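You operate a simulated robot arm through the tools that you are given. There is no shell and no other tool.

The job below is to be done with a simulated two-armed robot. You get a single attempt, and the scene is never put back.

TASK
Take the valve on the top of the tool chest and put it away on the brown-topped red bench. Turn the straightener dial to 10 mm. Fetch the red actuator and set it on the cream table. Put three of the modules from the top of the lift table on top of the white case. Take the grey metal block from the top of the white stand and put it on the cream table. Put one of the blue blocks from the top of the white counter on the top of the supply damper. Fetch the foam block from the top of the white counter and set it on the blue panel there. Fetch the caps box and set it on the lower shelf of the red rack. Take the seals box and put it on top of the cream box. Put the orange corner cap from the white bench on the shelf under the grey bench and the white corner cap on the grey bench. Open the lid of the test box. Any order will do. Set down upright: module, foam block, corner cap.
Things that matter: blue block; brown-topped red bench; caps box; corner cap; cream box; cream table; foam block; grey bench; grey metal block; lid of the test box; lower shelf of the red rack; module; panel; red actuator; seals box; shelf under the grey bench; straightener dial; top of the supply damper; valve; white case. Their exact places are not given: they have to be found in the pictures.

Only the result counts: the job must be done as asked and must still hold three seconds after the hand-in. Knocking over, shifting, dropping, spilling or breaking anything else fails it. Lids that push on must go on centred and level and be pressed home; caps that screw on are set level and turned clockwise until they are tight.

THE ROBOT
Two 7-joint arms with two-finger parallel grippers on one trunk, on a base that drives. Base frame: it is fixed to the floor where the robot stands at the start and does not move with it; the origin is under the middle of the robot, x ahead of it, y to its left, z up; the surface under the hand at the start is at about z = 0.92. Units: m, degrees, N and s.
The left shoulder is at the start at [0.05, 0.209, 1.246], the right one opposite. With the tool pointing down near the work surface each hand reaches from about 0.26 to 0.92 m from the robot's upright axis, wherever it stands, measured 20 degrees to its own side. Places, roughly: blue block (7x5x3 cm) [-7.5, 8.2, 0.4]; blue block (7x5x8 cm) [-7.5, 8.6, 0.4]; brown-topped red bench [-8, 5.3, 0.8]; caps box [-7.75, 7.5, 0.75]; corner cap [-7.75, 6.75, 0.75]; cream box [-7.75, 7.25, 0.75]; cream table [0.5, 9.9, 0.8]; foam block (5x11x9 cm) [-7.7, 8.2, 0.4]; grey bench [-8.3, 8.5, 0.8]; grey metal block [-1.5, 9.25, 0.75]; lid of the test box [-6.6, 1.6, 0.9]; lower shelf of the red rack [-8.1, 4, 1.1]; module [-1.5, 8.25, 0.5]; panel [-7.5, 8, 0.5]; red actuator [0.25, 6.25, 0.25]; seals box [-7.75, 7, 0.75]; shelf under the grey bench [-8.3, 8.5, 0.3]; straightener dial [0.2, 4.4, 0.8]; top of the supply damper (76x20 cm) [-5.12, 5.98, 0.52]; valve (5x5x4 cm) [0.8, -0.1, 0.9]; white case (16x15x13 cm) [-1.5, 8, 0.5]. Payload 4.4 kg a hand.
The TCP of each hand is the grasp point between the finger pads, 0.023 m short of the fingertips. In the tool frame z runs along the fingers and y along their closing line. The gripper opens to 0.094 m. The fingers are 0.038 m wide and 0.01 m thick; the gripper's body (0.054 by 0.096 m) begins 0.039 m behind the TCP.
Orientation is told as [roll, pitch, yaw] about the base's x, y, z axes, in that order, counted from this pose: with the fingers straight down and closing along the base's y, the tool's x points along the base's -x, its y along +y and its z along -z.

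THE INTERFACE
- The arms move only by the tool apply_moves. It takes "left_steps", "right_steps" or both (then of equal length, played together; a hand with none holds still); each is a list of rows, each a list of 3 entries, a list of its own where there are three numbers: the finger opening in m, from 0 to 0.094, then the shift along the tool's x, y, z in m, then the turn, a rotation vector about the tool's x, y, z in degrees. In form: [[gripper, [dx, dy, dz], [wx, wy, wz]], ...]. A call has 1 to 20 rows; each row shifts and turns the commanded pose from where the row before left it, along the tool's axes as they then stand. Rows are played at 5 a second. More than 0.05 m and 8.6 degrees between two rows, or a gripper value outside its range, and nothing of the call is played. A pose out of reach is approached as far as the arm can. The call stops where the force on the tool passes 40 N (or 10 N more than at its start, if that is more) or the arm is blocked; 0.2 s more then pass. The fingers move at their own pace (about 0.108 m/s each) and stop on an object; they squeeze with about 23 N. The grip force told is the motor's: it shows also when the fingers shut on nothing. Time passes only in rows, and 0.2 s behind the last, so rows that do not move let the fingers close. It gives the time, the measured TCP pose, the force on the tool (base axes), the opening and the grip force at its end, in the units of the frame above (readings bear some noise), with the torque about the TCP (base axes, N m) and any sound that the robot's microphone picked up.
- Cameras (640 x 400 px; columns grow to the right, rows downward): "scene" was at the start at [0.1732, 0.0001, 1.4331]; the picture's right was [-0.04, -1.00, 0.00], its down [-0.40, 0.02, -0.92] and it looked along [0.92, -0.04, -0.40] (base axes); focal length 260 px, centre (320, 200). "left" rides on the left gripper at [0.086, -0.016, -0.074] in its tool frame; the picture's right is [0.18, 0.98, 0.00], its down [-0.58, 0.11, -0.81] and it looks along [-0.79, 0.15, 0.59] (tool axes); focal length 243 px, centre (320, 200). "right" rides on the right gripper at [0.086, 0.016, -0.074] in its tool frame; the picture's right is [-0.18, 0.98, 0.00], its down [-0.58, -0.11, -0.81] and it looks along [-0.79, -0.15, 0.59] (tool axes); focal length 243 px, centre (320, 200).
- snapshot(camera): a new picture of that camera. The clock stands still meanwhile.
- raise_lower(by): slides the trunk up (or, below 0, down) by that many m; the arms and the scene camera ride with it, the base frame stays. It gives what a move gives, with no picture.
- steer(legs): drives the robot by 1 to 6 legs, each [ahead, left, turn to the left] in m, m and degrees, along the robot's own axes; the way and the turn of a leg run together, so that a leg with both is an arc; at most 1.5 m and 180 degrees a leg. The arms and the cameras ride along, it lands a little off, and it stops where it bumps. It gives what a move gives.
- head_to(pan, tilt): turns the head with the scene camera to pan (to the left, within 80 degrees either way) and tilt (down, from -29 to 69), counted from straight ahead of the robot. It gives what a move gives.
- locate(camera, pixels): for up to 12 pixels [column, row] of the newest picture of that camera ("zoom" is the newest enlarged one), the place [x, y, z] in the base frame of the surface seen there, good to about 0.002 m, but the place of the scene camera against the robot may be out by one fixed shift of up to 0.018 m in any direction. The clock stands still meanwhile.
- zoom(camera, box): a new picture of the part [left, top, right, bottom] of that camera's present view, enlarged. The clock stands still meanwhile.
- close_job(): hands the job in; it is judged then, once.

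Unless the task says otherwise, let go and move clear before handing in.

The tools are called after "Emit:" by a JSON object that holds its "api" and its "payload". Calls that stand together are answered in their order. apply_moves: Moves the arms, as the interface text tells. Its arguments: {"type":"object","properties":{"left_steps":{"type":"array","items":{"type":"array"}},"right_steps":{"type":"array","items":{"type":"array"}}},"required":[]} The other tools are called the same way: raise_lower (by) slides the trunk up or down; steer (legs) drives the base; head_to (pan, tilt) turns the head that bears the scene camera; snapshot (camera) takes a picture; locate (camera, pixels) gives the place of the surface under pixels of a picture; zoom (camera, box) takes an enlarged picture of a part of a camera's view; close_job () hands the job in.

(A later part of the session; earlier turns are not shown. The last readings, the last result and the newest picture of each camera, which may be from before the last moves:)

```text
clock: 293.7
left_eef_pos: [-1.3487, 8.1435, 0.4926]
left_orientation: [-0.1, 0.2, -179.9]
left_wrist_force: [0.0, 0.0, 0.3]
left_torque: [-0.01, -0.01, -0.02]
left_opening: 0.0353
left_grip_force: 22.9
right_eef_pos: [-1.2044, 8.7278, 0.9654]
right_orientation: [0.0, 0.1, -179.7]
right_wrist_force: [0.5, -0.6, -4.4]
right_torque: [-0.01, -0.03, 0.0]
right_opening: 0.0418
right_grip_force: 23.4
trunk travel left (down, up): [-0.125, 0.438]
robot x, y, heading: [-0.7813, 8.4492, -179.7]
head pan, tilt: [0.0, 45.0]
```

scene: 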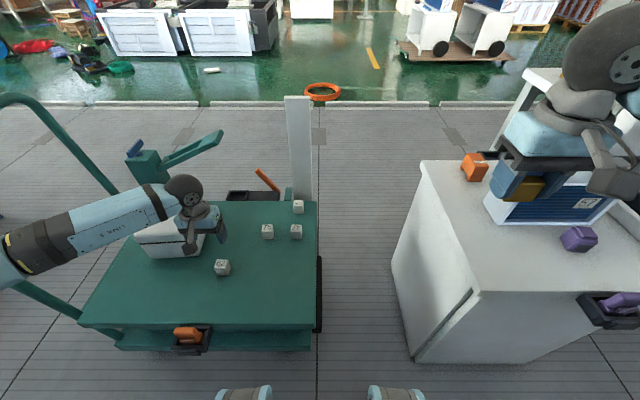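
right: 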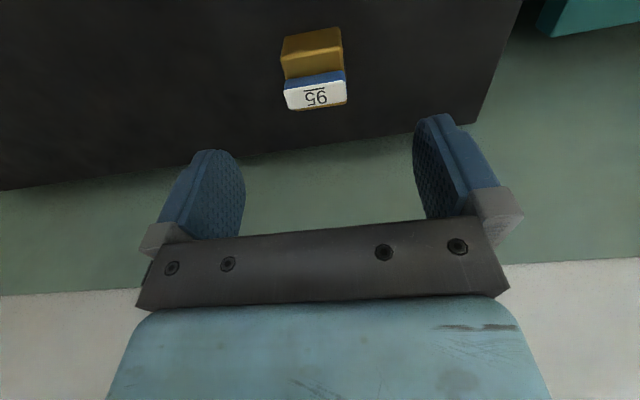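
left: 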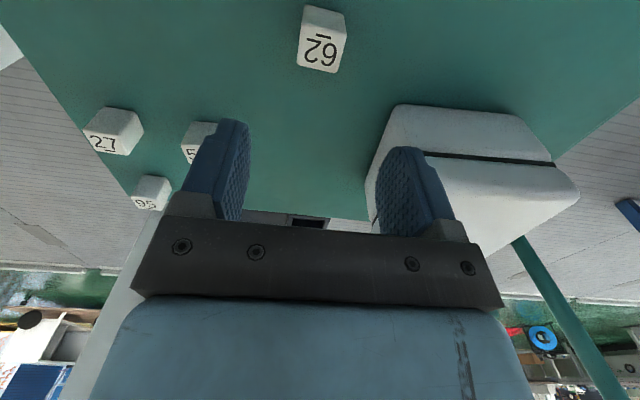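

Gripped (0.035). I'll lift it and move toward the case, stopping midway to check the elbow and the hoop.

Emit:
{"api": "apply_moves", "payload": {"left_steps": [[0.0, [0, 0, -0.045], [0, 0, 0]], [0.0, [0, 0, -0.045], [0, 0, 0]], [0.0, [0, 0, -0.045], [0, 0, 0]], [0.0, [0, 0, -0.045], [0, 0, 0]], [0.0, [0, 0, -0.045], [0, 0, 0]], [0.0, [-0.0247, 0.0361, 0], [0, 0, 0]], [0.0, [-0.0247, 0.0361, 0], [0, 0, 0]], [0.0, [-0.0247, 0.0361, 0], [0, 0, 0]], [0.0, [0, 0, 0], [0, 0, 0]]]}}

Emit:
{"api": "snapshot", "payload": {"camera": "scene"}}

Emit:
{"api": "snapshot", "payload": {"camera": "left"}}

```text
clock: 295.7
left_eef_pos: [-1.4235, 8.0333, 0.7178]
left_orientation: [-0.1, 0.2, -179.9]
left_wrist_force: [0.1, 0.4, -1.0]
left_torque: [-0.03, 0.01, 0.01]
left_opening: 0.0355
left_grip_force: 22.5
right_eef_pos: [-1.204, 8.7277, 0.9659]
right_orientation: [0.0, 0.1, -179.7]
right_wrist_force: [-0.5, -0.1, -3.6]
right_torque: [0.01, -0.01, 0.02]
right_opening: 0.0419
right_grip_force: 23.3
trunk travel left (down, up): [-0.125, 0.438]
robot x, y, heading: [-0.7833, 8.4474, -179.8]
head pan, tilt: [0.0, 45.0]
```

```text
taken
```

scene: 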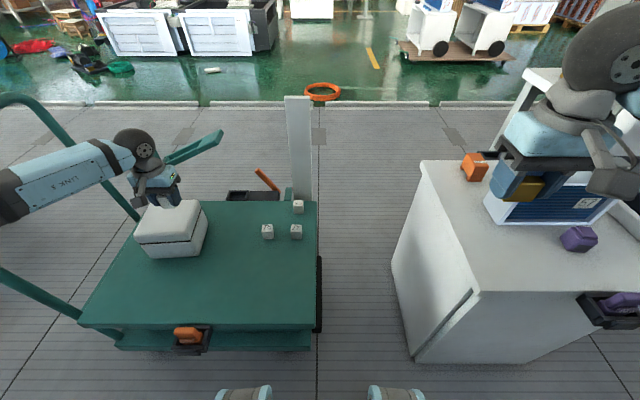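

```text
taken
```

left: 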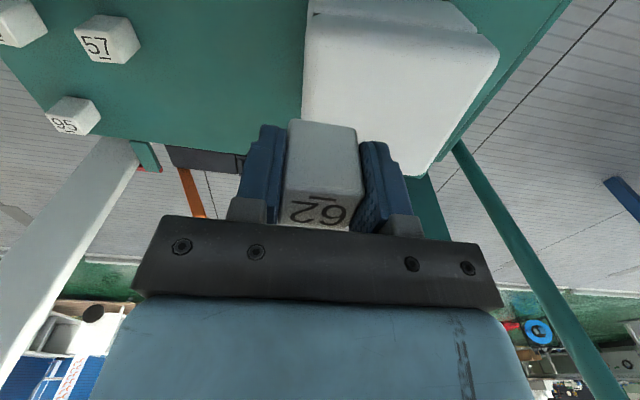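

Emit:
{"api": "locate", "payload": {"camera": "scene", "pixels": [[130, 145], [90, 160], [50, 175], [10, 195], [5, 215], [10, 100], [90, 165]]}}

Emit:
{"api": "locate", "payload": {"camera": "left", "pixels": [[310, 30], [480, 50], [430, 150], [310, 120], [400, 90], [320, 8], [470, 25]]}}

```text
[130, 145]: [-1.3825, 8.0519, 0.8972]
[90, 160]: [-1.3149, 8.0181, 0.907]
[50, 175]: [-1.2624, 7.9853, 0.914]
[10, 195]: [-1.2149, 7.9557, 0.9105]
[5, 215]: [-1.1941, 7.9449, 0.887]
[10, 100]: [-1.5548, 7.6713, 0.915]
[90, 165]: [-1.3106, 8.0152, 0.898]
```

```text
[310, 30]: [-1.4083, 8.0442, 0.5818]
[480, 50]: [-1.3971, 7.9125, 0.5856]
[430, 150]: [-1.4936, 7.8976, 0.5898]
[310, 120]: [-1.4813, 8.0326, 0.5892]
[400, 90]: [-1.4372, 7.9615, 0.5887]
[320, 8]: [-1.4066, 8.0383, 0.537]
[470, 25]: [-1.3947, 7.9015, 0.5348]
```

The forearm stays about 0.15 m from the hoop. I'll go on to the far-left place on the case at [-1.497, 7.935] and lower.

Emit:
{"api": "apply_moves", "payload": {"left_steps": [[0.0, [-0.0245, 0.0328, 0], [0, 0, 0]], [0.0, [-0.0245, 0.0328, 0], [0, 0, 0]], [0.0, [-0.0245, 0.0328, 0], [0, 0, 0]], [0.0, [0, 0, 0.045], [0, 0, 0]], [0.0, [0, 0, 0.04], [0, 0, 0]], [0.0, [0, 0, 0.005], [0, 0, 0]], [0.0, [0, 0, 0], [0, 0, 0]]]}}

Emit:
{"api": "snapshot", "payload": {"camera": "left"}}

```text
clock: 297.3
left_eef_pos: [-1.4971, 7.9357, 0.6265]
left_orientation: [0.0, 0.2, -179.9]
left_wrist_force: [0.3, 0.0, 0.3]
left_torque: [0.02, 0.01, -0.03]
left_opening: 0.0355
left_grip_force: 23.4
right_eef_pos: [-1.204, 8.7275, 0.9655]
right_orientation: [0.0, 0.1, -179.7]
right_wrist_force: [0.0, -0.3, -3.5]
right_torque: [0.01, -0.01, 0.01]
right_opening: 0.0421
right_grip_force: 23.3
trunk travel left (down, up): [-0.125, 0.438]
robot x, y, heading: [-0.7826, 8.4491, -179.8]
head pan, tilt: [0.0, 45.0]
```

```text
taken
```

left: 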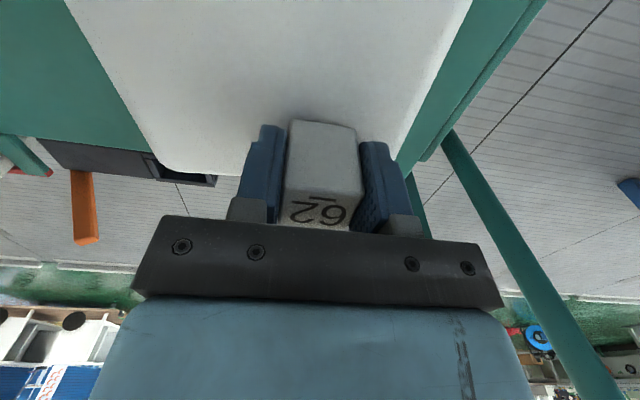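

Emit:
{"api": "apply_moves", "payload": {"left_steps": [[0.0, [0, 0, 0.002], [0, 0, 0]], [0.0, [0, 0, 0.002], [0, 0, 0]], [0.0, [0, 0, 0], [0, 0, 0]]]}}

```text
clock: 298.1
left_eef_pos: [-1.4973, 7.9361, 0.6228]
left_orientation: [0.0, 0.0, -179.9]
left_wrist_force: [0.1, -0.2, 2.2]
left_torque: [-0.05, 0.01, -0.01]
left_opening: 0.0356
left_grip_force: 23.0
right_eef_pos: [-1.2046, 8.7282, 0.9662]
right_orientation: [0.0, 0.1, -179.7]
right_wrist_force: [-0.1, -0.3, -4.3]
right_torque: [-0.01, -0.03, -0.01]
right_opening: 0.042
right_grip_force: 22.5
trunk travel left (down, up): [-0.125, 0.438]
robot x, y, heading: [-0.7838, 8.4482, -179.7]
head pan, tilt: [0.0, 45.0]
```

Contact. I'll release gently and lift off, then move above module 57.

Emit:
{"api": "apply_moves", "payload": {"left_steps": [[0.05, [0, 0, 0], [0, 0, 0]], [0.055, [0, 0, 0], [0, 0, 0]], [0.055, [0, 0, -0.03], [0, 0, 0]], [0.055, [0, 0, -0.045], [0, 0, 0]], [0.07, [0, 0, -0.045], [0, 0, 0]], [0.07, [0, -0.045, 0], [0, 0, 0]], [0.07, [0, -0.045, 0], [0, 0, 0]], [0.07, [0, -0.045, 0], [0, 0, 0]], [0.07, [0, -0.045, 0], [0, 0, 0]], [0.07, [0, -0.045, 0], [0, 0, 0]], [0.07, [0, -0.045, 0], [0, 0, 0]], [0.07, [0, -0.045, 0.03], [0, 0, 0]], [0.07, [0.005, -0.01, 0.04], [0, 0, 0]], [0.07, [0, 0, 0], [0, 0, 0]]]}}

Emit:
{"api": "snapshot", "payload": {"camera": "left"}}

Emit:
{"api": "snapshot", "payload": {"camera": "scene"}}

```text
refused: row 12 steps farther than a row can; nothing moved
```

```text
taken
```

left: 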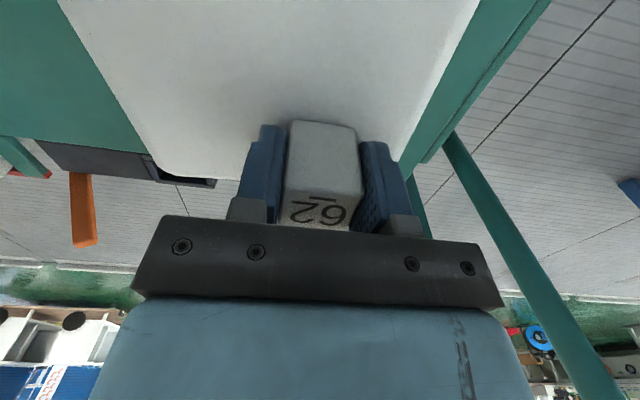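

```text
taken
```

scene: 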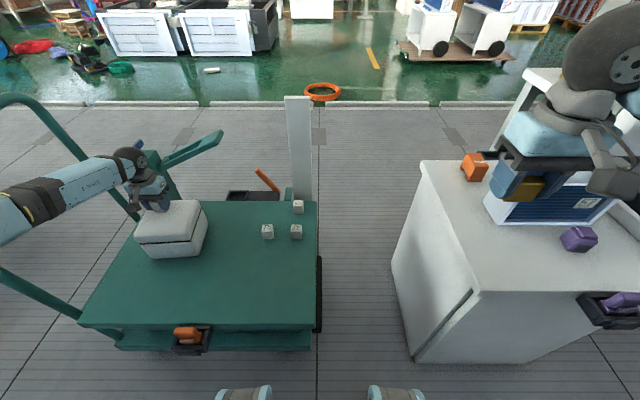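

One step was too long; I'll correct it.

Emit:
{"api": "apply_moves", "payload": {"left_steps": [[0.05, [0, 0, 0], [0, 0, 0]], [0.055, [0, 0, 0], [0, 0, 0]], [0.055, [0, 0, -0.03], [0, 0, 0]], [0.055, [0, 0, -0.045], [0, 0, 0]], [0.07, [0, 0, -0.045], [0, 0, 0]], [0.07, [0, -0.045, 0], [0, 0, 0]], [0.07, [0, -0.045, 0], [0, 0, 0]], [0.07, [0, -0.045, 0], [0, 0, 0]], [0.07, [0, -0.045, 0], [0, 0, 0]], [0.07, [0, -0.045, 0], [0, 0, 0]], [0.07, [0, -0.045, 0], [0, 0, 0]], [0.07, [0, -0.035, 0.03], [0, 0, 0]], [0.07, [0.005, -0.02, 0.04], [0, 0, 0]], [0.07, [0, 0, 0], [0, 0, 0]]]}}

Emit:
{"api": "snapshot", "payload": {"camera": "left"}}

Emit:
{"api": "snapshot", "payload": {"camera": "scene"}}

```text
clock: 301.1
left_eef_pos: [-1.4909, 8.2605, 0.6719]
left_orientation: [-0.1, 0.1, -179.9]
left_wrist_force: [0.0, 0.5, 0.0]
left_torque: [0.02, 0.0, -0.04]
left_opening: 0.0698
left_grip_force: 0.0
right_eef_pos: [-1.2034, 8.7277, 0.9664]
right_orientation: [0.0, 0.1, -179.7]
right_wrist_force: [-0.2, -0.4, -3.8]
right_torque: [-0.01, -0.02, -0.04]
right_opening: 0.0419
right_grip_force: 22.3
trunk travel left (down, up): [-0.125, 0.438]
robot x, y, heading: [-0.7821, 8.447, -179.3]
head pan, tilt: [0.0, 45.0]
```

```text
taken
```

left: 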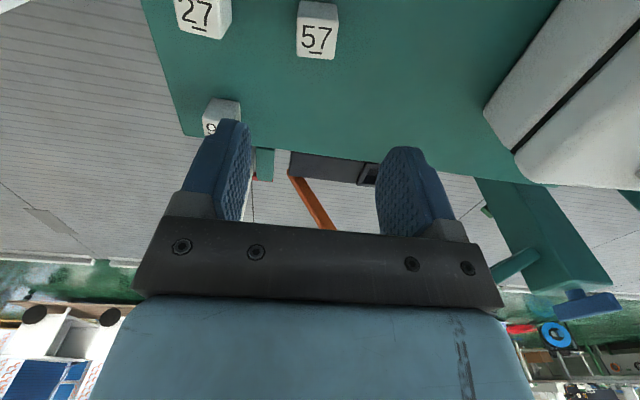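

```text
taken
```

scene: 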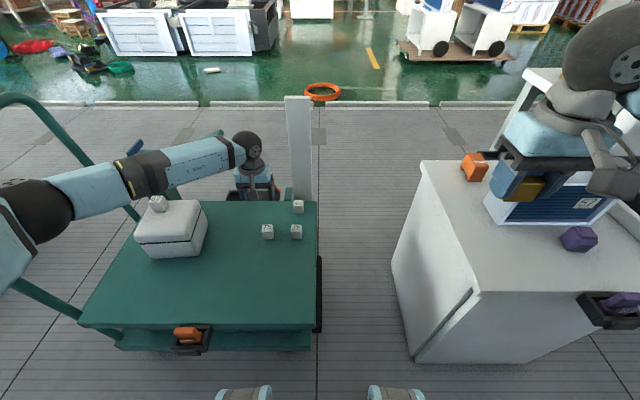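

Module 62 stands on the case. Module 57 is at (317,30) in the wrist view. I'll measure it and the forearm height over the case.

Emit:
{"api": "zoom", "payload": {"camera": "left", "box": [260, 0, 380, 75]}}

Emit:
{"api": "locate", "payload": {"camera": "scene", "pixels": [[230, 145], [190, 155], [150, 165], [100, 180], [160, 200], [60, 200]]}}

Emit:
{"api": "locate", "payload": {"camera": "zoom", "pixels": [[205, 110], [405, 125], [395, 300], [195, 290], [300, 200]]}}

```text
5.33 times, centred on (320, 38) of left
```

zoom: 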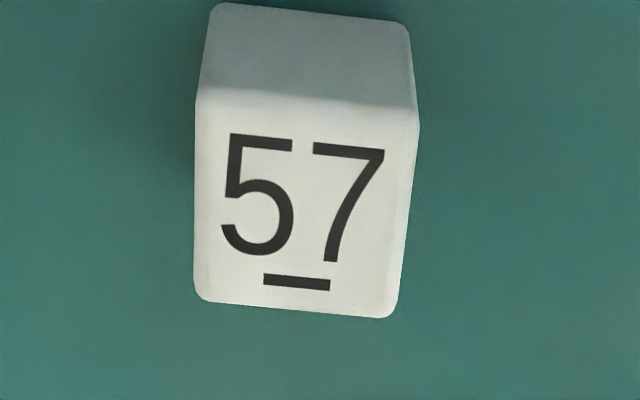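

```text
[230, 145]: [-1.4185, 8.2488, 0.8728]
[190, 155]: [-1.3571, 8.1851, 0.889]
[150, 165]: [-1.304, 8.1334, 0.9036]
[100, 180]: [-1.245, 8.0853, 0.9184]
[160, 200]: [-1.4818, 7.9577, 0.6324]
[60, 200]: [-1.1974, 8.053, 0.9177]
```

```text
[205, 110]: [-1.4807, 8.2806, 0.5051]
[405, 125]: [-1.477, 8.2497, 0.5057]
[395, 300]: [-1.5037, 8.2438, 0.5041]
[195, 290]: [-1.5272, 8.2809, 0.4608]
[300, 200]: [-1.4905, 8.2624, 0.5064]
```

Module 57 is centred at [-1.4925,8.262] and rotated about 8°. I'll align, descend and grip.

Emit:
{"api": "apply_moves", "payload": {"left_steps": [[0.07, [-0.0016, -0.0015, 0.02], [0, 0, -8]], [0.07, [0, 0, 0.045], [0, 0, 0]], [0.07, [0, 0, 0.045], [0, 0, 0]], [0.07, [0, 0, 0.045], [0, 0, 0]], [0.07, [0, 0, 0.0265], [0, 0, 0]], [0.07, [0, 0, 0], [0, 0, 0]], [0.0, [0, 0, 0], [0, 0, 0]], [0.0, [0, 0, 0], [0, 0, 0]], [0.0, [0, 0, 0], [0, 0, 0]]]}}

```text
clock: 303.1
left_eef_pos: [-1.4942, 8.263, 0.4885]
left_orientation: [-0.1, 0.2, -171.9]
left_wrist_force: [0.0, 0.3, -0.3]
left_torque: [0.0, 0.02, -0.02]
left_opening: 0.0356
left_grip_force: 23.3
right_eef_pos: [-1.2044, 8.7288, 0.9644]
right_orientation: [0.0, 0.1, -179.7]
right_wrist_force: [-0.6, -0.8, -4.2]
right_torque: [-0.04, -0.05, 0.01]
right_opening: 0.0419
right_grip_force: 22.9
trunk travel left (down, up): [-0.125, 0.438]
robot x, y, heading: [-0.785, 8.4489, -179.7]
head pan, tilt: [0.0, 45.0]
```

Gripped. I'll lift and carry it to the far-right place on the case at [-1.497, 8.003].

Emit:
{"api": "apply_moves", "payload": {"left_steps": [[0.0, [0, 0, -0.044], [0, 0, 0]], [0.0, [0, 0, -0.044], [0, 0, 0]], [0.0, [0, 0, -0.044], [0, 0, 0]], [0.0, [0, 0, -0.044], [0, 0, 0]], [0.0, [0, 0, -0.044], [0, 0, 0]], [0.0, [-0.0066, 0.0428, 0], [0, 0, 0]], [0.0, [-0.0066, 0.0428, 0], [0, 0, 0]], [0.0, [-0.0066, 0.0428, 0], [0, 0, 0]], [0.0, [-0.0066, 0.0428, 0], [0, 0, 0]], [0.0, [-0.0066, 0.0428, 0], [0, 0, 0]], [0.0, [-0.0066, 0.0428, 0], [0, 0, 0]], [0.0, [0, 0, 0], [0, 0, 0]]]}}

Emit:
{"api": "snapshot", "payload": {"camera": "left"}}

```text
clock: 305.7
left_eef_pos: [-1.495, 8.0035, 0.7111]
left_orientation: [-0.1, 0.3, -171.8]
left_wrist_force: [0.5, -0.2, -0.8]
left_torque: [-0.02, 0.01, 0.01]
left_opening: 0.0355
left_grip_force: 22.6
right_eef_pos: [-1.2039, 8.7283, 0.965]
right_orientation: [0.0, 0.2, -179.7]
right_wrist_force: [0.3, -0.7, -4.6]
right_torque: [0.0, -0.03, 0.03]
right_opening: 0.0417
right_grip_force: 23.0
trunk travel left (down, up): [-0.125, 0.438]
robot x, y, heading: [-0.7837, 8.4466, -179.8]
head pan, tilt: [0.0, 45.0]
```

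```text
taken
```

left: 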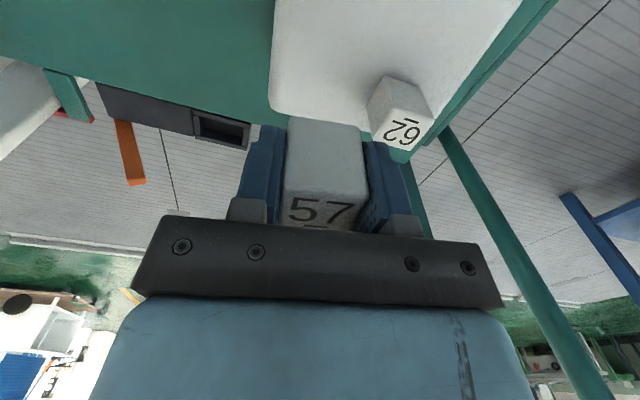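

Module 62 stands upright at (400,110). I'll shift 6 mm left for edge margin, then lower module 57.

Emit:
{"api": "apply_moves", "payload": {"left_steps": [[0.0, [0, 0.006, 0.03], [0, 0, 0]], [0.0, [0, 0, 0.04], [0, 0, 0]], [0.0, [0, 0, 0.018], [0, 0, 0]], [0.0, [0, 0, 0], [0, 0, 0]], [0.0, [0, 0, 0.002], [0, 0, 0]], [0.0, [0, 0, 0], [0, 0, 0]]]}}

```text
clock: 307.1
left_eef_pos: [-1.4962, 7.9983, 0.6186]
left_orientation: [-0.2, 0.2, -171.8]
left_wrist_force: [0.6, -0.6, 0.1]
left_torque: [0.02, -0.03, -0.01]
left_opening: 0.0353
left_grip_force: 22.7
right_eef_pos: [-1.2051, 8.7278, 0.9662]
right_orientation: [0.0, 0.1, -179.8]
right_wrist_force: [0.7, 0.3, -4.6]
right_torque: [-0.01, -0.05, 0.0]
right_opening: 0.0419
right_grip_force: 23.3
trunk travel left (down, up): [-0.125, 0.438]
robot x, y, heading: [-0.7819, 8.4487, -179.6]
head pan, tilt: [0.0, 45.0]
```

Emit:
{"api": "apply_moves", "payload": {"left_steps": [[0.0, [0, 0, 0.0015], [0, 0, 0]], [0.0, [0, 0, 0.0015], [0, 0, 0]], [0.0, [0, 0, 0], [0, 0, 0]]]}}

```text
clock: 307.9
left_eef_pos: [-1.4971, 7.9969, 0.6178]
left_orientation: [-0.2, 0.0, -171.9]
left_wrist_force: [-2.7, -0.6, 7.2]
left_torque: [-0.15, 0.06, -0.03]
left_opening: 0.0357
left_grip_force: 23.5
right_eef_pos: [-1.2039, 8.7283, 0.9659]
right_orientation: [0.0, 0.1, -179.7]
right_wrist_force: [0.4, -0.5, -4.2]
right_torque: [-0.02, -0.06, -0.01]
right_opening: 0.0423
right_grip_force: 23.7
trunk travel left (down, up): [-0.125, 0.438]
robot x, y, heading: [-0.7806, 8.4473, -179.6]
head pan, tilt: [0.0, 45.0]
```

Contact at 7 N. I'll release with a small opening, lift, and go above module 27.

Emit:
{"api": "apply_moves", "payload": {"left_steps": [[0.046, [0, 0, 0], [0, 0, 0]], [0.048, [0, 0, 0], [0, 0, 0]], [0.048, [0, 0, -0.03], [0, 0, 0]], [0.048, [0, 0, -0.045], [0, 0, 0]], [0.07, [0, 0, -0.045], [0, 0, 0]], [0.07, [0.0059, -0.0399, 0], [0, 0, 0]], [0.07, [0.0059, -0.0399, 0], [0, 0, 0]], [0.07, [0.0059, -0.0399, 0], [0, 0, 0]], [0.07, [0.0059, -0.0399, 0], [0, 0, 0]], [0.07, [0.0059, -0.0399, 0], [0, 0, 0]], [0.07, [0.0059, -0.0399, 0], [0, 0, 0]], [0.07, [0.0059, -0.0399, 0], [0, 0, 0]], [0.07, [0.0059, -0.0399, 0], [0, 0, 0]], [0.07, [0.0059, -0.0399, 0], [0, 0, 0]], [0.07, [0, 0, 0.035], [0, 0, 8]], [0.07, [0, 0, 0.035], [0, 0, 0]], [0.07, [0, 0, 0], [0, 0, 0]]]}}

Emit:
{"api": "snapshot", "payload": {"camera": "left"}}

Emit:
{"api": "zoom", "payload": {"camera": "left", "box": [260, 0, 380, 75]}}

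Emit:
{"api": "snapshot", "payload": {"camera": "scene"}}

```text
clock: 311.5
left_eef_pos: [-1.4911, 8.3578, 0.6696]
left_orientation: [0.0, 0.1, -180.0]
left_wrist_force: [0.4, 1.0, 0.9]
left_torque: [-0.02, 0.01, 0.02]
left_opening: 0.0699
left_grip_force: 0.0
right_eef_pos: [-1.2033, 8.7273, 0.9665]
right_orientation: [0.0, 0.1, -179.8]
right_wrist_force: [-0.7, 0.4, -3.9]
right_torque: [-0.01, -0.03, 0.01]
right_opening: 0.042
right_grip_force: 23.1
trunk travel left (down, up): [-0.125, 0.438]
robot x, y, heading: [-0.7818, 8.4487, -179.7]
head pan, tilt: [0.0, 45.0]
```

```text
taken
```

left: 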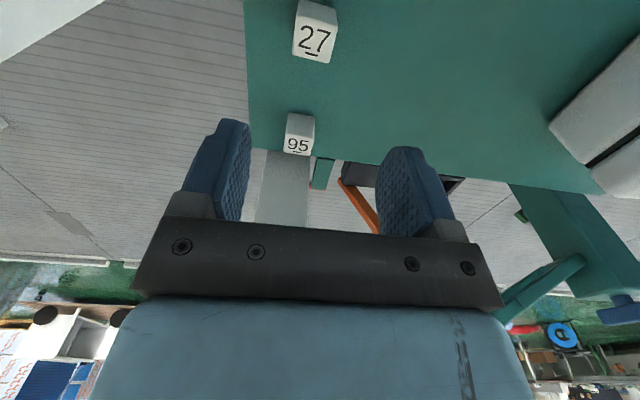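

```text
5.33 times, centred on (320, 38) of left
```

zoom: 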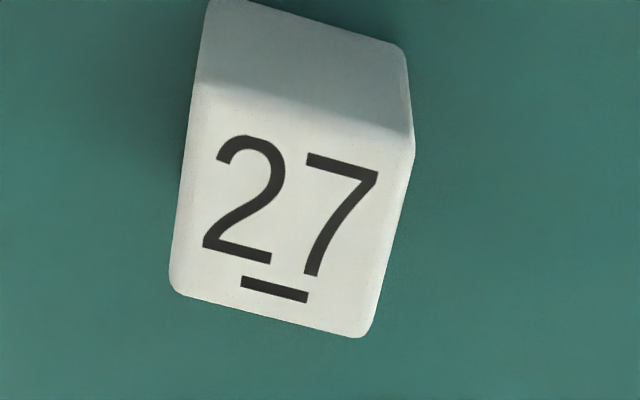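

```text
taken
```

scene: 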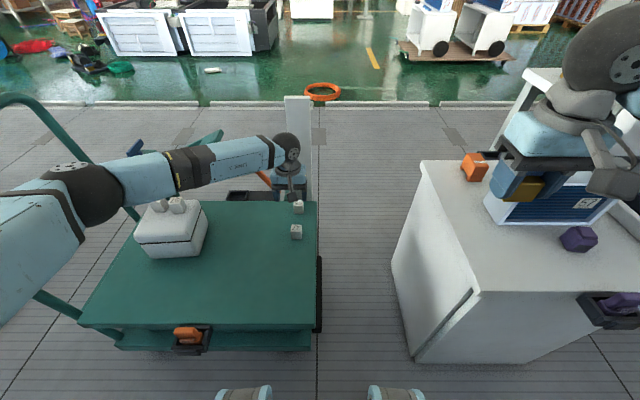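

Emit:
{"api": "locate", "payload": {"camera": "zoom", "pixels": [[208, 100], [402, 152], [360, 325], [182, 282], [290, 200]]}}

```text
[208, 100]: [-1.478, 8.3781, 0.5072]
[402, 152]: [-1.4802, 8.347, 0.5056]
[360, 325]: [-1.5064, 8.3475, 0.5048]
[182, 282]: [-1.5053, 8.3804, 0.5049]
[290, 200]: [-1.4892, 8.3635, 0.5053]
```

Module 27 is centred at [-1.4925,8.363]. I'll align, descend and grip.

Emit:
{"api": "apply_moves", "payload": {"left_steps": [[0.07, [-0.0014, -0.005, 0.02], [0, 0, 3]], [0.07, [0, 0, 0.045], [0, 0, 0]], [0.07, [0, 0, 0.045], [0, 0, 0]], [0.07, [0, 0, 0.045], [0, 0, 0]], [0.07, [0, 0, 0.025], [0, 0, 0]], [0.07, [0, 0, 0], [0, 0, 0]], [0.0, [0, 0, 0], [0, 0, 0]], [0.0, [0, 0, 0], [0, 0, 0]], [0.0, [0, 0, 0], [0, 0, 0]]]}}

```text
clock: 313.5
left_eef_pos: [-1.4965, 8.3657, 0.488]
left_orientation: [-0.1, 0.2, 177.1]
left_wrist_force: [0.4, 1.0, 0.5]
left_torque: [-0.02, 0.0, 0.04]
left_opening: 0.0354
left_grip_force: 23.0
right_eef_pos: [-1.2026, 8.7291, 0.9659]
right_orientation: [0.1, 0.1, -179.7]
right_wrist_force: [-0.1, -0.5, -4.2]
right_torque: [-0.02, -0.02, 0.01]
right_opening: 0.0419
right_grip_force: 23.1
trunk travel left (down, up): [-0.125, 0.438]
robot x, y, heading: [-0.7812, 8.4471, -179.8]
head pan, tilt: [0.0, 45.0]
```

Emit:
{"api": "apply_moves", "payload": {"left_steps": [[0.0, [0, 0, -0.046], [0, 0, 0]], [0.0, [0, 0, -0.046], [0, 0, 0]], [0.0, [0, 0, -0.046], [0, 0, 0]], [0.0, [0, 0, -0.046], [0, 0, 0]], [0.0, [0, 0, -0.046], [0, 0, 0]], [0.0, [0.0086, 0.0436, 0], [0, 0, 0]], [0.0, [0.0086, 0.0436, 0], [0, 0, 0]], [0.0, [0.0086, 0.0436, 0], [0, 0, 0]], [0.0, [0.0086, 0.0436, 0], [0, 0, 0]], [0.0, [0.0086, 0.0436, 0], [0, 0, 0]], [0.0, [0.0086, 0.0436, 0], [0, 0, 0]], [0.0, [0.0086, 0.0436, 0], [0, 0, 0]], [0.0, [0.0086, 0.0436, 0], [0, 0, 0]], [0.0, [0.0086, 0.0436, 0], [0, 0, 0]], [0.0, [0, 0, 0], [0, 0, 0]]]}}

Emit:
{"api": "snapshot", "payload": {"camera": "left"}}

```text
clock: 316.7
left_eef_pos: [-1.4371, 7.9686, 0.7164]
left_orientation: [-0.1, 0.2, 177.2]
left_wrist_force: [0.1, 0.4, -0.4]
left_torque: [0.01, 0.01, -0.01]
left_opening: 0.0355
left_grip_force: 22.8
right_eef_pos: [-1.2045, 8.7279, 0.9653]
right_orientation: [-0.1, 0.1, -179.8]
right_wrist_force: [0.0, -0.3, -4.2]
right_torque: [0.03, -0.02, -0.01]
right_opening: 0.0418
right_grip_force: 23.0
trunk travel left (down, up): [-0.125, 0.438]
robot x, y, heading: [-0.781, 8.446, -179.7]
head pan, tilt: [0.0, 45.0]
```

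```text
taken
```

left: 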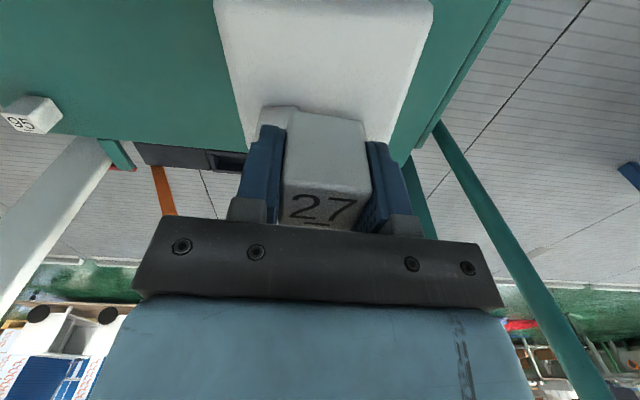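

I'll lower module 27 onto the near part of the case top.

Emit:
{"api": "apply_moves", "payload": {"left_steps": [[0.0, [0, 0, 0.045], [0, 0, 0]], [0.0, [0, 0, 0.045], [0, 0, 0]], [0.0, [0, 0, 0.004], [0, 0, 0]], [0.0, [0, 0, 0], [0, 0, 0]], [0.0, [0, 0, 0.0015], [0, 0, 0]], [0.0, [0, 0, 0], [0, 0, 0]]]}}

```text
clock: 318.1
left_eef_pos: [-1.4379, 7.968, 0.6229]
left_orientation: [-0.1, 0.2, 177.1]
left_wrist_force: [-0.2, 0.3, -0.8]
left_torque: [0.02, -0.05, 0.0]
left_opening: 0.0355
left_grip_force: 22.9
right_eef_pos: [-1.2044, 8.7282, 0.9655]
right_orientation: [0.0, 0.2, -179.7]
right_wrist_force: [-0.4, 0.2, -4.4]
right_torque: [0.01, -0.01, -0.01]
right_opening: 0.0417
right_grip_force: 22.8
trunk travel left (down, up): [-0.125, 0.438]
robot x, y, heading: [-0.7803, 8.4438, -179.7]
head pan, tilt: [0.0, 45.0]
```

Emit:
{"api": "apply_moves", "payload": {"left_steps": [[0.0, [0, 0, 0.0015], [0, 0, 0]], [0.0, [0, 0, 0.0015], [0, 0, 0]], [0.0, [0, 0, 0.001], [0, 0, 0]], [0.0, [0, 0, 0], [0, 0, 0]]]}}

```text
clock: 319.1
left_eef_pos: [-1.437, 7.9685, 0.6187]
left_orientation: [-0.1, 0.2, 177.1]
left_wrist_force: [-0.4, -0.5, -1.0]
left_torque: [-0.04, -0.02, 0.03]
left_opening: 0.0354
left_grip_force: 22.7
right_eef_pos: [-1.2051, 8.728, 0.9652]
right_orientation: [0.0, 0.1, -179.7]
right_wrist_force: [0.4, -0.8, -4.1]
right_torque: [-0.02, -0.04, -0.01]
right_opening: 0.0421
right_grip_force: 22.4
trunk travel left (down, up): [-0.125, 0.438]
robot x, y, heading: [-0.7841, 8.45, -180.0]
head pan, tilt: [0.0, 45.0]
```

Emit:
{"api": "apply_moves", "payload": {"left_steps": [[0.0, [0, 0, 0.001], [0, 0, 0]], [0.0, [0, 0, 0.001], [0, 0, 0]], [0.0, [0, 0, 0], [0, 0, 0]]]}}

```text
clock: 319.9
left_eef_pos: [-1.4377, 7.969, 0.6174]
left_orientation: [-0.2, 0.1, 177.1]
left_wrist_force: [1.5, 1.6, 7.6]
left_torque: [-0.08, -0.09, 0.01]
left_opening: 0.0353
left_grip_force: 22.7
right_eef_pos: [-1.2037, 8.7278, 0.9659]
right_orientation: [0.0, 0.1, -179.7]
right_wrist_force: [0.9, 0.0, -4.0]
right_torque: [0.01, -0.06, -0.02]
right_opening: 0.0419
right_grip_force: 22.9
trunk travel left (down, up): [-0.125, 0.438]
robot x, y, heading: [-0.7786, 8.4477, -179.8]
head pan, tilt: [0.0, 45.0]
```

Contact at 7.6 N. I'll release, rise and check all three modules.

Emit:
{"api": "apply_moves", "payload": {"left_steps": [[0.046, [0, 0, 0], [0, 0, 0]], [0.05, [0, 0, 0], [0, 0, 0]], [0.05, [0, 0, -0.03], [0, 0, 0]], [0.05, [0, 0, -0.045], [0, 0, 0]], [0.07, [0, 0, -0.045], [0, 0, 0]], [0.094, [0, 0, -0.045], [0, 0, 0]], [0.094, [0.03, 0, -0.035], [0, 0, 0]], [0.094, [0.03, 0, -0.035], [0, 0, 0]], [0.094, [0.03, -0.03, -0.02], [0, 0, 0]]]}}

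Emit:
{"api": "snapshot", "payload": {"camera": "left"}}

Emit:
{"api": "zoom", "payload": {"camera": "scene", "box": [80, 160, 340, 340]}}

```text
clock: 321.9
left_eef_pos: [-1.3474, 7.9963, 0.8713]
left_orientation: [-0.1, 0.1, 177.2]
left_wrist_force: [0.1, -0.6, 0.0]
left_torque: [0.03, 0.02, 0.02]
left_opening: 0.0939
left_grip_force: 0.0
right_eef_pos: [-1.2036, 8.7293, 0.9659]
right_orientation: [0.0, 0.1, -179.6]
right_wrist_force: [1.1, -0.4, -3.8]
right_torque: [0.0, -0.03, -0.03]
right_opening: 0.0419
right_grip_force: 23.2
trunk travel left (down, up): [-0.125, 0.438]
robot x, y, heading: [-0.7792, 8.4519, -179.6]
head pan, tilt: [0.0, 45.0]
```

```text
taken
```

left: 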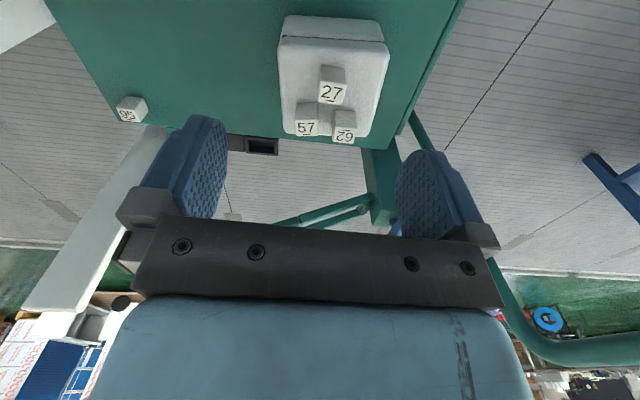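

```text
2.22 times, centred on (210, 250) of scene
```

zoom: 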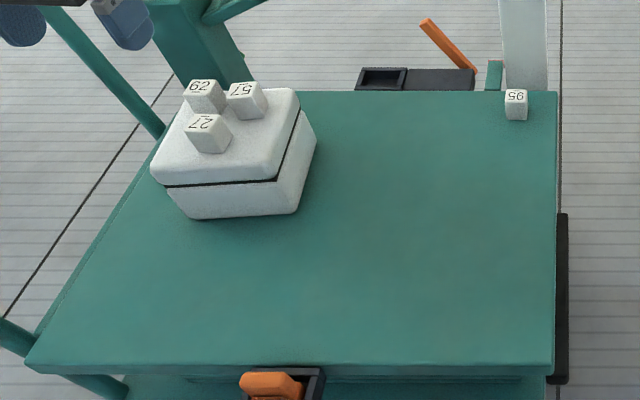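

Modules 62, 57 and 27 stand upright on the white case. Now I head west: I'll tuck the left arm, raise the trunk and back into the aisle.

Emit:
{"api": "apply_moves", "payload": {"left_steps": [[0.094, [0.045, -0.015, -0.01], [0, 0, -2.9]], [0.094, [0.045, -0.02, -0.01], [0, 0, 0]], [0.094, [0.045, -0.03, 0], [0, 0, 0]], [0.094, [0.0, -0.045, 0], [0, 0, 0]], [0.094, [0.0, -0.045, 0], [0, 0, 0]]]}}

Emit:
{"api": "raise_lower", "payload": {"by": 0.2}}

Emit:
{"api": "steer", "payload": {"legs": [[-0.27, 0, 0]]}}

Emit:
{"api": "head_to", "payload": {"pan": 75, "tilt": 20}}

Emit:
{"api": "snapshot", "payload": {"camera": "scene"}}

```text
refused: row 2 steps farther than a row can; nothing moved
```

```text
clock: 324.1
left_eef_pos: [-1.3479, 7.9957, 1.0702]
left_orientation: [-0.1, 0.2, 177.2]
left_wrist_force: [-0.4, 0.3, 0.5]
left_torque: [0.02, -0.04, 0.0]
left_opening: 0.0939
left_grip_force: 0.1
right_eef_pos: [-1.2053, 8.7291, 1.1658]
right_orientation: [0.1, 0.1, -179.7]
right_wrist_force: [0.9, -1.3, -4.0]
right_torque: [-0.01, -0.05, 0.01]
right_opening: 0.0421
right_grip_force: 23.4
trunk travel left (down, up): [-0.325, 0.238]
robot x, y, heading: [-0.7799, 8.4448, -180.0]
head pan, tilt: [0.0, 45.0]
```

```text
clock: 326.0
left_eef_pos: [-1.0771, 7.9965, 1.0709]
left_orientation: [-0.1, 0.2, 177.2]
left_wrist_force: [-0.3, 0.2, -0.3]
left_torque: [0.04, 0.01, 0.01]
left_opening: 0.0939
left_grip_force: 0.0
right_eef_pos: [-0.9327, 8.7283, 1.1653]
right_orientation: [0.0, 0.1, -179.9]
right_wrist_force: [-0.1, 0.5, -3.3]
right_torque: [0.02, -0.01, 0.01]
right_opening: 0.0419
right_grip_force: 22.5
trunk travel left (down, up): [-0.325, 0.238]
robot x, y, heading: [-0.5149, 8.4522, -180.2]
head pan, tilt: [0.0, 45.0]
```

```text
clock: 327.5
left_eef_pos: [-1.0775, 7.9969, 1.0701]
left_orientation: [-0.2, 0.3, 177.1]
left_wrist_force: [0.6, 0.3, 0.0]
left_torque: [-0.02, -0.01, 0.03]
left_opening: 0.0942
left_grip_force: 0.1
right_eef_pos: [-0.9335, 8.7282, 1.1652]
right_orientation: [0.1, 0.1, -179.7]
right_wrist_force: [0.1, 0.4, -2.9]
right_torque: [-0.02, -0.04, 0.04]
right_opening: 0.0419
right_grip_force: 23.0
trunk travel left (down, up): [-0.325, 0.238]
robot x, y, heading: [-0.5128, 8.4466, -180.0]
head pan, tilt: [75.0, 20.0]
```

```text
taken
```

scene: 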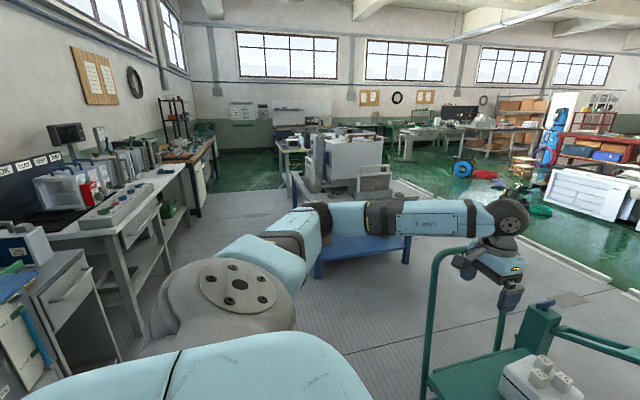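

Emit:
{"api": "locate", "payload": {"camera": "scene", "pixels": [[318, 275], [405, 262], [370, 280], [440, 250], [430, 380], [500, 320], [550, 250], [600, 270], [480, 230], [380, 215], [300, 190], [620, 300]]}}

Emit:
{"api": "apply_moves", "payload": {"left_steps": [[0.094, [0.035, -0.015, -0.01], [0, 0, -2.9]], [0.094, [0.035, -0.02, -0.01], [0, 0, 0]], [0.094, [0.035, -0.02, 0], [0, 0, 0]], [0.094, [0.035, -0.03, 0], [0, 0, 0]], [0.094, [0.0, -0.045, 0], [0, 0, 0]], [0.094, [0.0, -0.045, 0], [0, 0, 0]]]}}

Emit:
{"api": "head_to", "payload": {"pan": 30, "tilt": 20}}

Emit:
{"api": "snapshot", "payload": {"camera": "scene"}}

```text
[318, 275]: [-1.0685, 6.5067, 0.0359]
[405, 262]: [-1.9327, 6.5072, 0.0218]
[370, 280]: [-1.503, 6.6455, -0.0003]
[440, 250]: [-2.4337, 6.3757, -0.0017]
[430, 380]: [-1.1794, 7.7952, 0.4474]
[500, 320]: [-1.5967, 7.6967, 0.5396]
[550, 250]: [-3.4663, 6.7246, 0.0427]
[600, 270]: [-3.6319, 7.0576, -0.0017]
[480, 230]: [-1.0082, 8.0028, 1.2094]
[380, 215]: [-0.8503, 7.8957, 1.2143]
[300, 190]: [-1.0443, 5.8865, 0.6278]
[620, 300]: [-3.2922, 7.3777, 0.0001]
```

```text
clock: 328.9
left_eef_pos: [-0.9355, 8.1694, 1.0895]
left_orientation: [-0.1, 0.2, -180.0]
left_wrist_force: [0.0, 0.2, 0.1]
left_torque: [0.01, 0.01, 0.0]
left_opening: 0.0941
left_grip_force: 0.0
right_eef_pos: [-0.9338, 8.7307, 1.1651]
right_orientation: [0.0, 0.2, -179.7]
right_wrist_force: [0.3, 0.5, -4.5]
right_torque: [-0.01, -0.05, 0.01]
right_opening: 0.042
right_grip_force: 23.4
trunk travel left (down, up): [-0.325, 0.238]
robot x, y, heading: [-0.508, 8.4466, -180.1]
head pan, tilt: [75.0, 20.0]
```

```text
clock: 330.0
left_eef_pos: [-0.9342, 8.1687, 1.0901]
left_orientation: [-0.1, 0.3, 180.0]
left_wrist_force: [0.4, 0.9, -0.8]
left_torque: [-0.04, 0.0, -0.01]
left_opening: 0.094
left_grip_force: 0.0
right_eef_pos: [-0.9337, 8.7288, 1.1661]
right_orientation: [0.0, 0.1, -179.7]
right_wrist_force: [0.1, 0.2, -4.4]
right_torque: [-0.04, -0.03, 0.0]
right_opening: 0.0419
right_grip_force: 23.2
trunk travel left (down, up): [-0.325, 0.238]
robot x, y, heading: [-0.5127, 8.4485, -179.9]
head pan, tilt: [30.0, 20.0]
```

```text
taken
```

scene: 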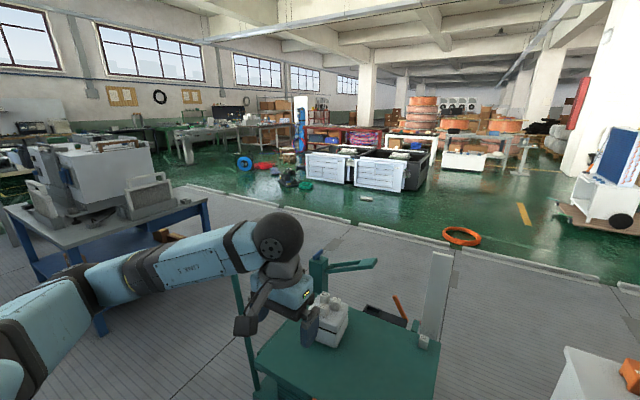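

The gap between the blue table (ends y≈6.51) and the lift table's hoop (y≈7.67) is about 1.1 m wide. I'll check the floor edging and the obstacles further west.

Emit:
{"api": "locate", "payload": {"camera": "scene", "pixels": [[370, 222], [330, 212], [250, 200], [340, 185], [400, 188], [430, 165], [305, 180], [290, 185], [245, 170], [365, 200], [455, 240], [200, 175]]}}

Emit:
{"api": "zoom", "payload": {"camera": "scene", "box": [120, 80, 460, 250]}}

```text
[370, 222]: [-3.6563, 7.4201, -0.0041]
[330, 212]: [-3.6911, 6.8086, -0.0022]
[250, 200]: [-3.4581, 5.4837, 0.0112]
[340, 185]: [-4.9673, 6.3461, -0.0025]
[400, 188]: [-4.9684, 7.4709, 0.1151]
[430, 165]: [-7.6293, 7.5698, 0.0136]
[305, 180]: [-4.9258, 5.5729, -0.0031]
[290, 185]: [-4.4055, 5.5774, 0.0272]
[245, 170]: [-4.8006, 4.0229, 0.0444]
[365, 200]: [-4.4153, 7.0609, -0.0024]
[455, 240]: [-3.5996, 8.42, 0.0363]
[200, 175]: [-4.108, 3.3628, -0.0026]
```

```text
1.88 times, centred on (290, 165) of scene
```

zoom: 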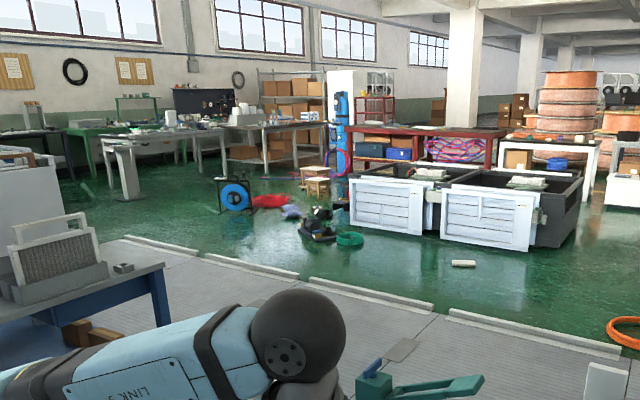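

Emit:
{"api": "locate", "payload": {"camera": "scene", "pixels": [[188, 207], [224, 213], [230, 217], [277, 226], [287, 229], [347, 243], [361, 248], [445, 268], [190, 203], [260, 219]]}}

Emit:
{"api": "zoom", "payload": {"camera": "scene", "box": [170, 180, 330, 260]}}

```text
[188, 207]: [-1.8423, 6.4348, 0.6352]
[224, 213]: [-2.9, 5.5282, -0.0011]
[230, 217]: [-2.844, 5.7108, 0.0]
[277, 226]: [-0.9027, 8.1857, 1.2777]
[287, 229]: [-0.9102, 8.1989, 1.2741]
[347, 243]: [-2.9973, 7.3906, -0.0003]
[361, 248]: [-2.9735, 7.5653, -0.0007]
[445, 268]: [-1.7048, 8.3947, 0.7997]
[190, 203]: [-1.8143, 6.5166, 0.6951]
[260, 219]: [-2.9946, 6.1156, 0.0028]
```

```text
4.00 times, centred on (250, 220) of scene
```

zoom: 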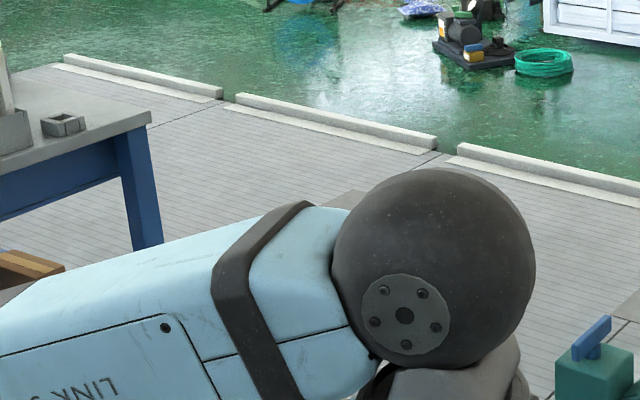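

The curb (x≈−3.5, from y≈4.3 north) is raised, so I'll go round its south end. First I'll strafe to y≈7.1 and drive west through the gap to x≈−2.6.

Emit:
{"api": "steer", "payload": {"legs": [[0, 1.35, 0]]}}

Emit:
{"api": "head_to", "payload": {"pan": 0, "tilt": 30}}

Emit:
{"api": "snapshot", "payload": {"camera": "scene"}}

```text
clock: 342.1
left_eef_pos: [-0.9101, 6.798, 1.0896]
left_orientation: [-0.2, 0.2, -178.7]
left_wrist_force: [-0.1, -0.2, 0.8]
left_torque: [-0.02, -0.02, 0.01]
left_opening: 0.0941
left_grip_force: 0.0
right_eef_pos: [-0.9207, 7.3576, 1.1656]
right_orientation: [-0.1, 0.1, -178.4]
right_wrist_force: [-0.4, 0.0, -4.2]
right_torque: [-0.02, -0.03, 0.0]
right_opening: 0.042
right_grip_force: 22.7
trunk travel left (down, up): [-0.325, 0.238]
robot x, y, heading: [-0.4968, 7.089, -178.6]
head pan, tilt: [30.0, 20.0]
```

```text
clock: 343.1
left_eef_pos: [-0.9104, 6.7967, 1.0883]
left_orientation: [-0.1, 0.2, -178.7]
left_wrist_force: [-0.4, -0.4, -0.4]
left_torque: [-0.01, 0.03, -0.03]
left_opening: 0.0939
left_grip_force: 0.1
right_eef_pos: [-0.9202, 7.356, 1.1652]
right_orientation: [0.0, 0.2, -178.4]
right_wrist_force: [-0.1, 0.2, -4.3]
right_torque: [-0.02, -0.05, 0.02]
right_opening: 0.042
right_grip_force: 23.2
trunk travel left (down, up): [-0.325, 0.238]
robot x, y, heading: [-0.4929, 7.0883, -178.4]
head pan, tilt: [0.0, 30.0]
```

```text
taken
```

scene: 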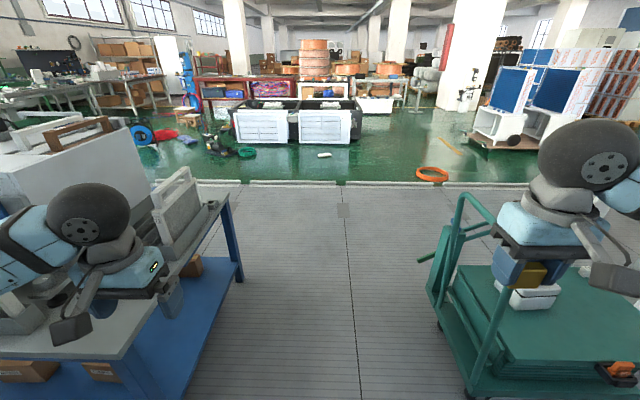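

Emit:
{"api": "locate", "payload": {"camera": "scene", "pixels": [[145, 165], [190, 175], [100, 120], [215, 205], [230, 200], [20, 240], [470, 200], [450, 230], [420, 260], [240, 280], [150, 300], [30, 210]]}}

```text
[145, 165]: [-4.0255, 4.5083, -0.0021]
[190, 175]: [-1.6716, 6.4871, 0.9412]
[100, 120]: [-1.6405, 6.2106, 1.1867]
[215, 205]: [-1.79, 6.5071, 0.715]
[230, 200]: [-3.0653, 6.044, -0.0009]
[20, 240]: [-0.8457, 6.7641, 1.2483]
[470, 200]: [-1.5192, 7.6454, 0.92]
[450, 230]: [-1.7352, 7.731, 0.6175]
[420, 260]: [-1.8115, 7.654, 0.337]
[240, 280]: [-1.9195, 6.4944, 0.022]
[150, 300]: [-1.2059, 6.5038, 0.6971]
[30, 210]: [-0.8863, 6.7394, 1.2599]
```

There's about 0.57 m on each side, and my elbows pass above everything nearby. Driving straight west.

Emit:
{"api": "steer", "payload": {"legs": [[0, 0, -1.6], [1.1, 0, 0], [1.1, 0, 0]]}}

Emit:
{"api": "head_to", "payload": {"pan": 50, "tilt": 20}}

Emit:
{"api": "snapshot", "payload": {"camera": "scene"}}

```text
clock: 354.4
left_eef_pos: [-3.1387, 6.8351, 1.0895]
left_orientation: [-0.2, 0.2, 178.9]
left_wrist_force: [1.1, 0.2, -0.2]
left_torque: [0.02, -0.01, -0.02]
left_opening: 0.0939
left_grip_force: 0.1
right_eef_pos: [-3.1291, 7.3944, 1.1659]
right_orientation: [0.1, 0.2, 179.3]
right_wrist_force: [1.1, 0.3, -3.5]
right_torque: [0.0, -0.04, 0.0]
right_opening: 0.042
right_grip_force: 22.6
trunk travel left (down, up): [-0.325, 0.238]
robot x, y, heading: [-2.713, 7.1098, 179.0]
head pan, tilt: [0.0, 30.0]
```

```text
clock: 355.6
left_eef_pos: [-3.1404, 6.8348, 1.0894]
left_orientation: [-0.1, 0.2, 179.1]
left_wrist_force: [-0.1, 0.5, 0.2]
left_torque: [-0.01, 0.02, 0.0]
left_opening: 0.0939
left_grip_force: 0.0
right_eef_pos: [-3.1285, 7.3937, 1.1648]
right_orientation: [0.0, 0.1, 179.2]
right_wrist_force: [0.0, -0.2, -3.7]
right_torque: [0.02, -0.02, 0.02]
right_opening: 0.0421
right_grip_force: 23.6
trunk travel left (down, up): [-0.325, 0.238]
robot x, y, heading: [-2.7105, 7.1059, 179.2]
head pan, tilt: [50.0, 20.0]
```

```text
taken
```

scene: 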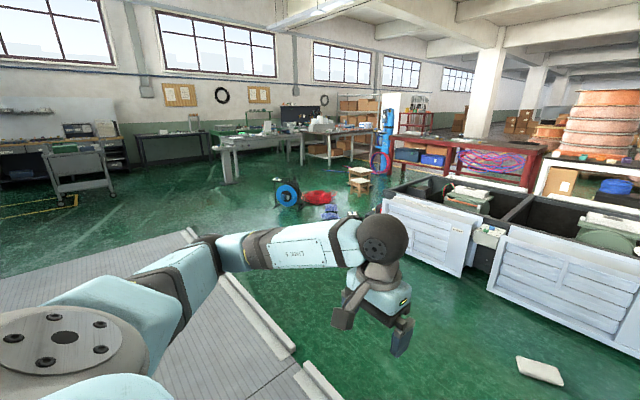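

Emit:
{"api": "locate", "payload": {"camera": "scene", "pixels": [[262, 310], [235, 275], [192, 232], [295, 350], [310, 372], [150, 245], [185, 240], [330, 395]]}}

Emit:
{"api": "zoom", "payload": {"camera": "scene", "box": [380, 100, 640, 300]}}

```text
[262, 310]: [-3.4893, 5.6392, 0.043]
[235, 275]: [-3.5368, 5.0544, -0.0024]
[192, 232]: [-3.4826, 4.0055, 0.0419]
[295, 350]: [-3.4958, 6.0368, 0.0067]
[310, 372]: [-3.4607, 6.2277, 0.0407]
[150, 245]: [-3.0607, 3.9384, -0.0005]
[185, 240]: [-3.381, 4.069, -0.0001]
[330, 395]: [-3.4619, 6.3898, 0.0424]
```

```text
2.00 times, centred on (510, 200) of scene
```

zoom: 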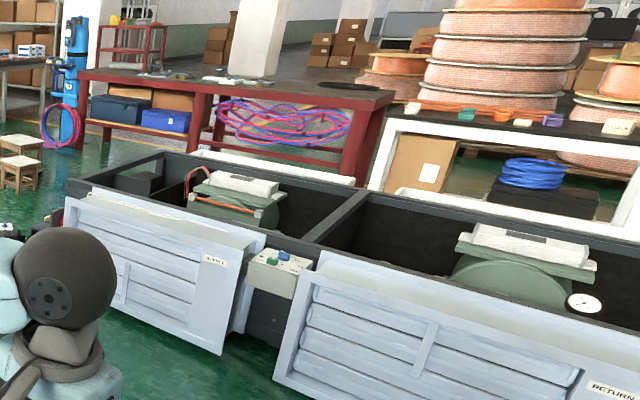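

The louvred panels on the black unit seem to be the dampers. I'll strafe south along x≈−2.7, past the curb's end at y≈3.95.

Emit:
{"api": "steer", "payload": {"legs": [[0, 1.3, 0.8], [0, 1.3, 0], [0, 1.4, 0]]}}

Emit:
{"api": "head_to", "payload": {"pan": 0, "tilt": 20}}

Emit:
{"api": "snapshot", "payload": {"camera": "scene"}}

```text
clock: 390.4
left_eef_pos: [-3.2897, 2.8644, 1.0906]
left_orientation: [-0.1, 0.2, 177.1]
left_wrist_force: [0.0, -0.3, 0.1]
left_torque: [-0.02, -0.04, 0.02]
left_opening: 0.0939
left_grip_force: 0.0
right_eef_pos: [-3.2617, 3.424, 1.1652]
right_orientation: [-0.1, 0.2, 177.4]
right_wrist_force: [0.0, -0.7, -4.5]
right_torque: [0.01, 0.0, 0.01]
right_opening: 0.042
right_grip_force: 24.0
trunk travel left (down, up): [-0.325, 0.238]
robot x, y, heading: [-2.85, 3.1249, 177.4]
head pan, tilt: [50.0, 20.0]
```

```text
clock: 391.6
left_eef_pos: [-3.2913, 2.8644, 1.0897]
left_orientation: [-0.1, 0.2, 177.1]
left_wrist_force: [-0.5, 0.3, 0.4]
left_torque: [-0.04, -0.03, -0.03]
left_opening: 0.0941
left_grip_force: 0.0
right_eef_pos: [-3.2615, 3.4228, 1.1651]
right_orientation: [-0.1, 0.1, 177.5]
right_wrist_force: [-0.3, 0.0, -2.8]
right_torque: [0.04, -0.02, 0.0]
right_opening: 0.042
right_grip_force: 23.6
trunk travel left (down, up): [-0.325, 0.238]
robot x, y, heading: [-2.8568, 3.121, 177.3]
head pan, tilt: [0.0, 20.0]
```

```text
taken
```

scene: 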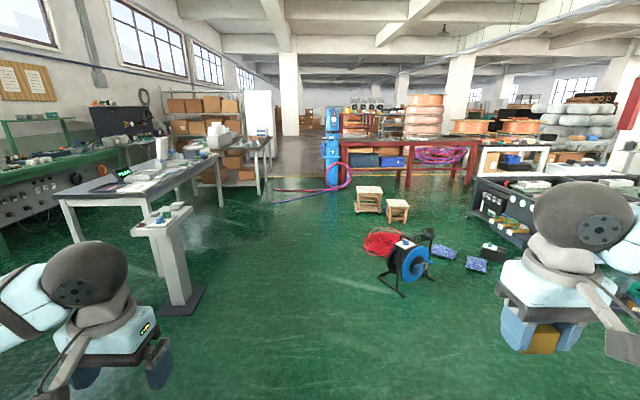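

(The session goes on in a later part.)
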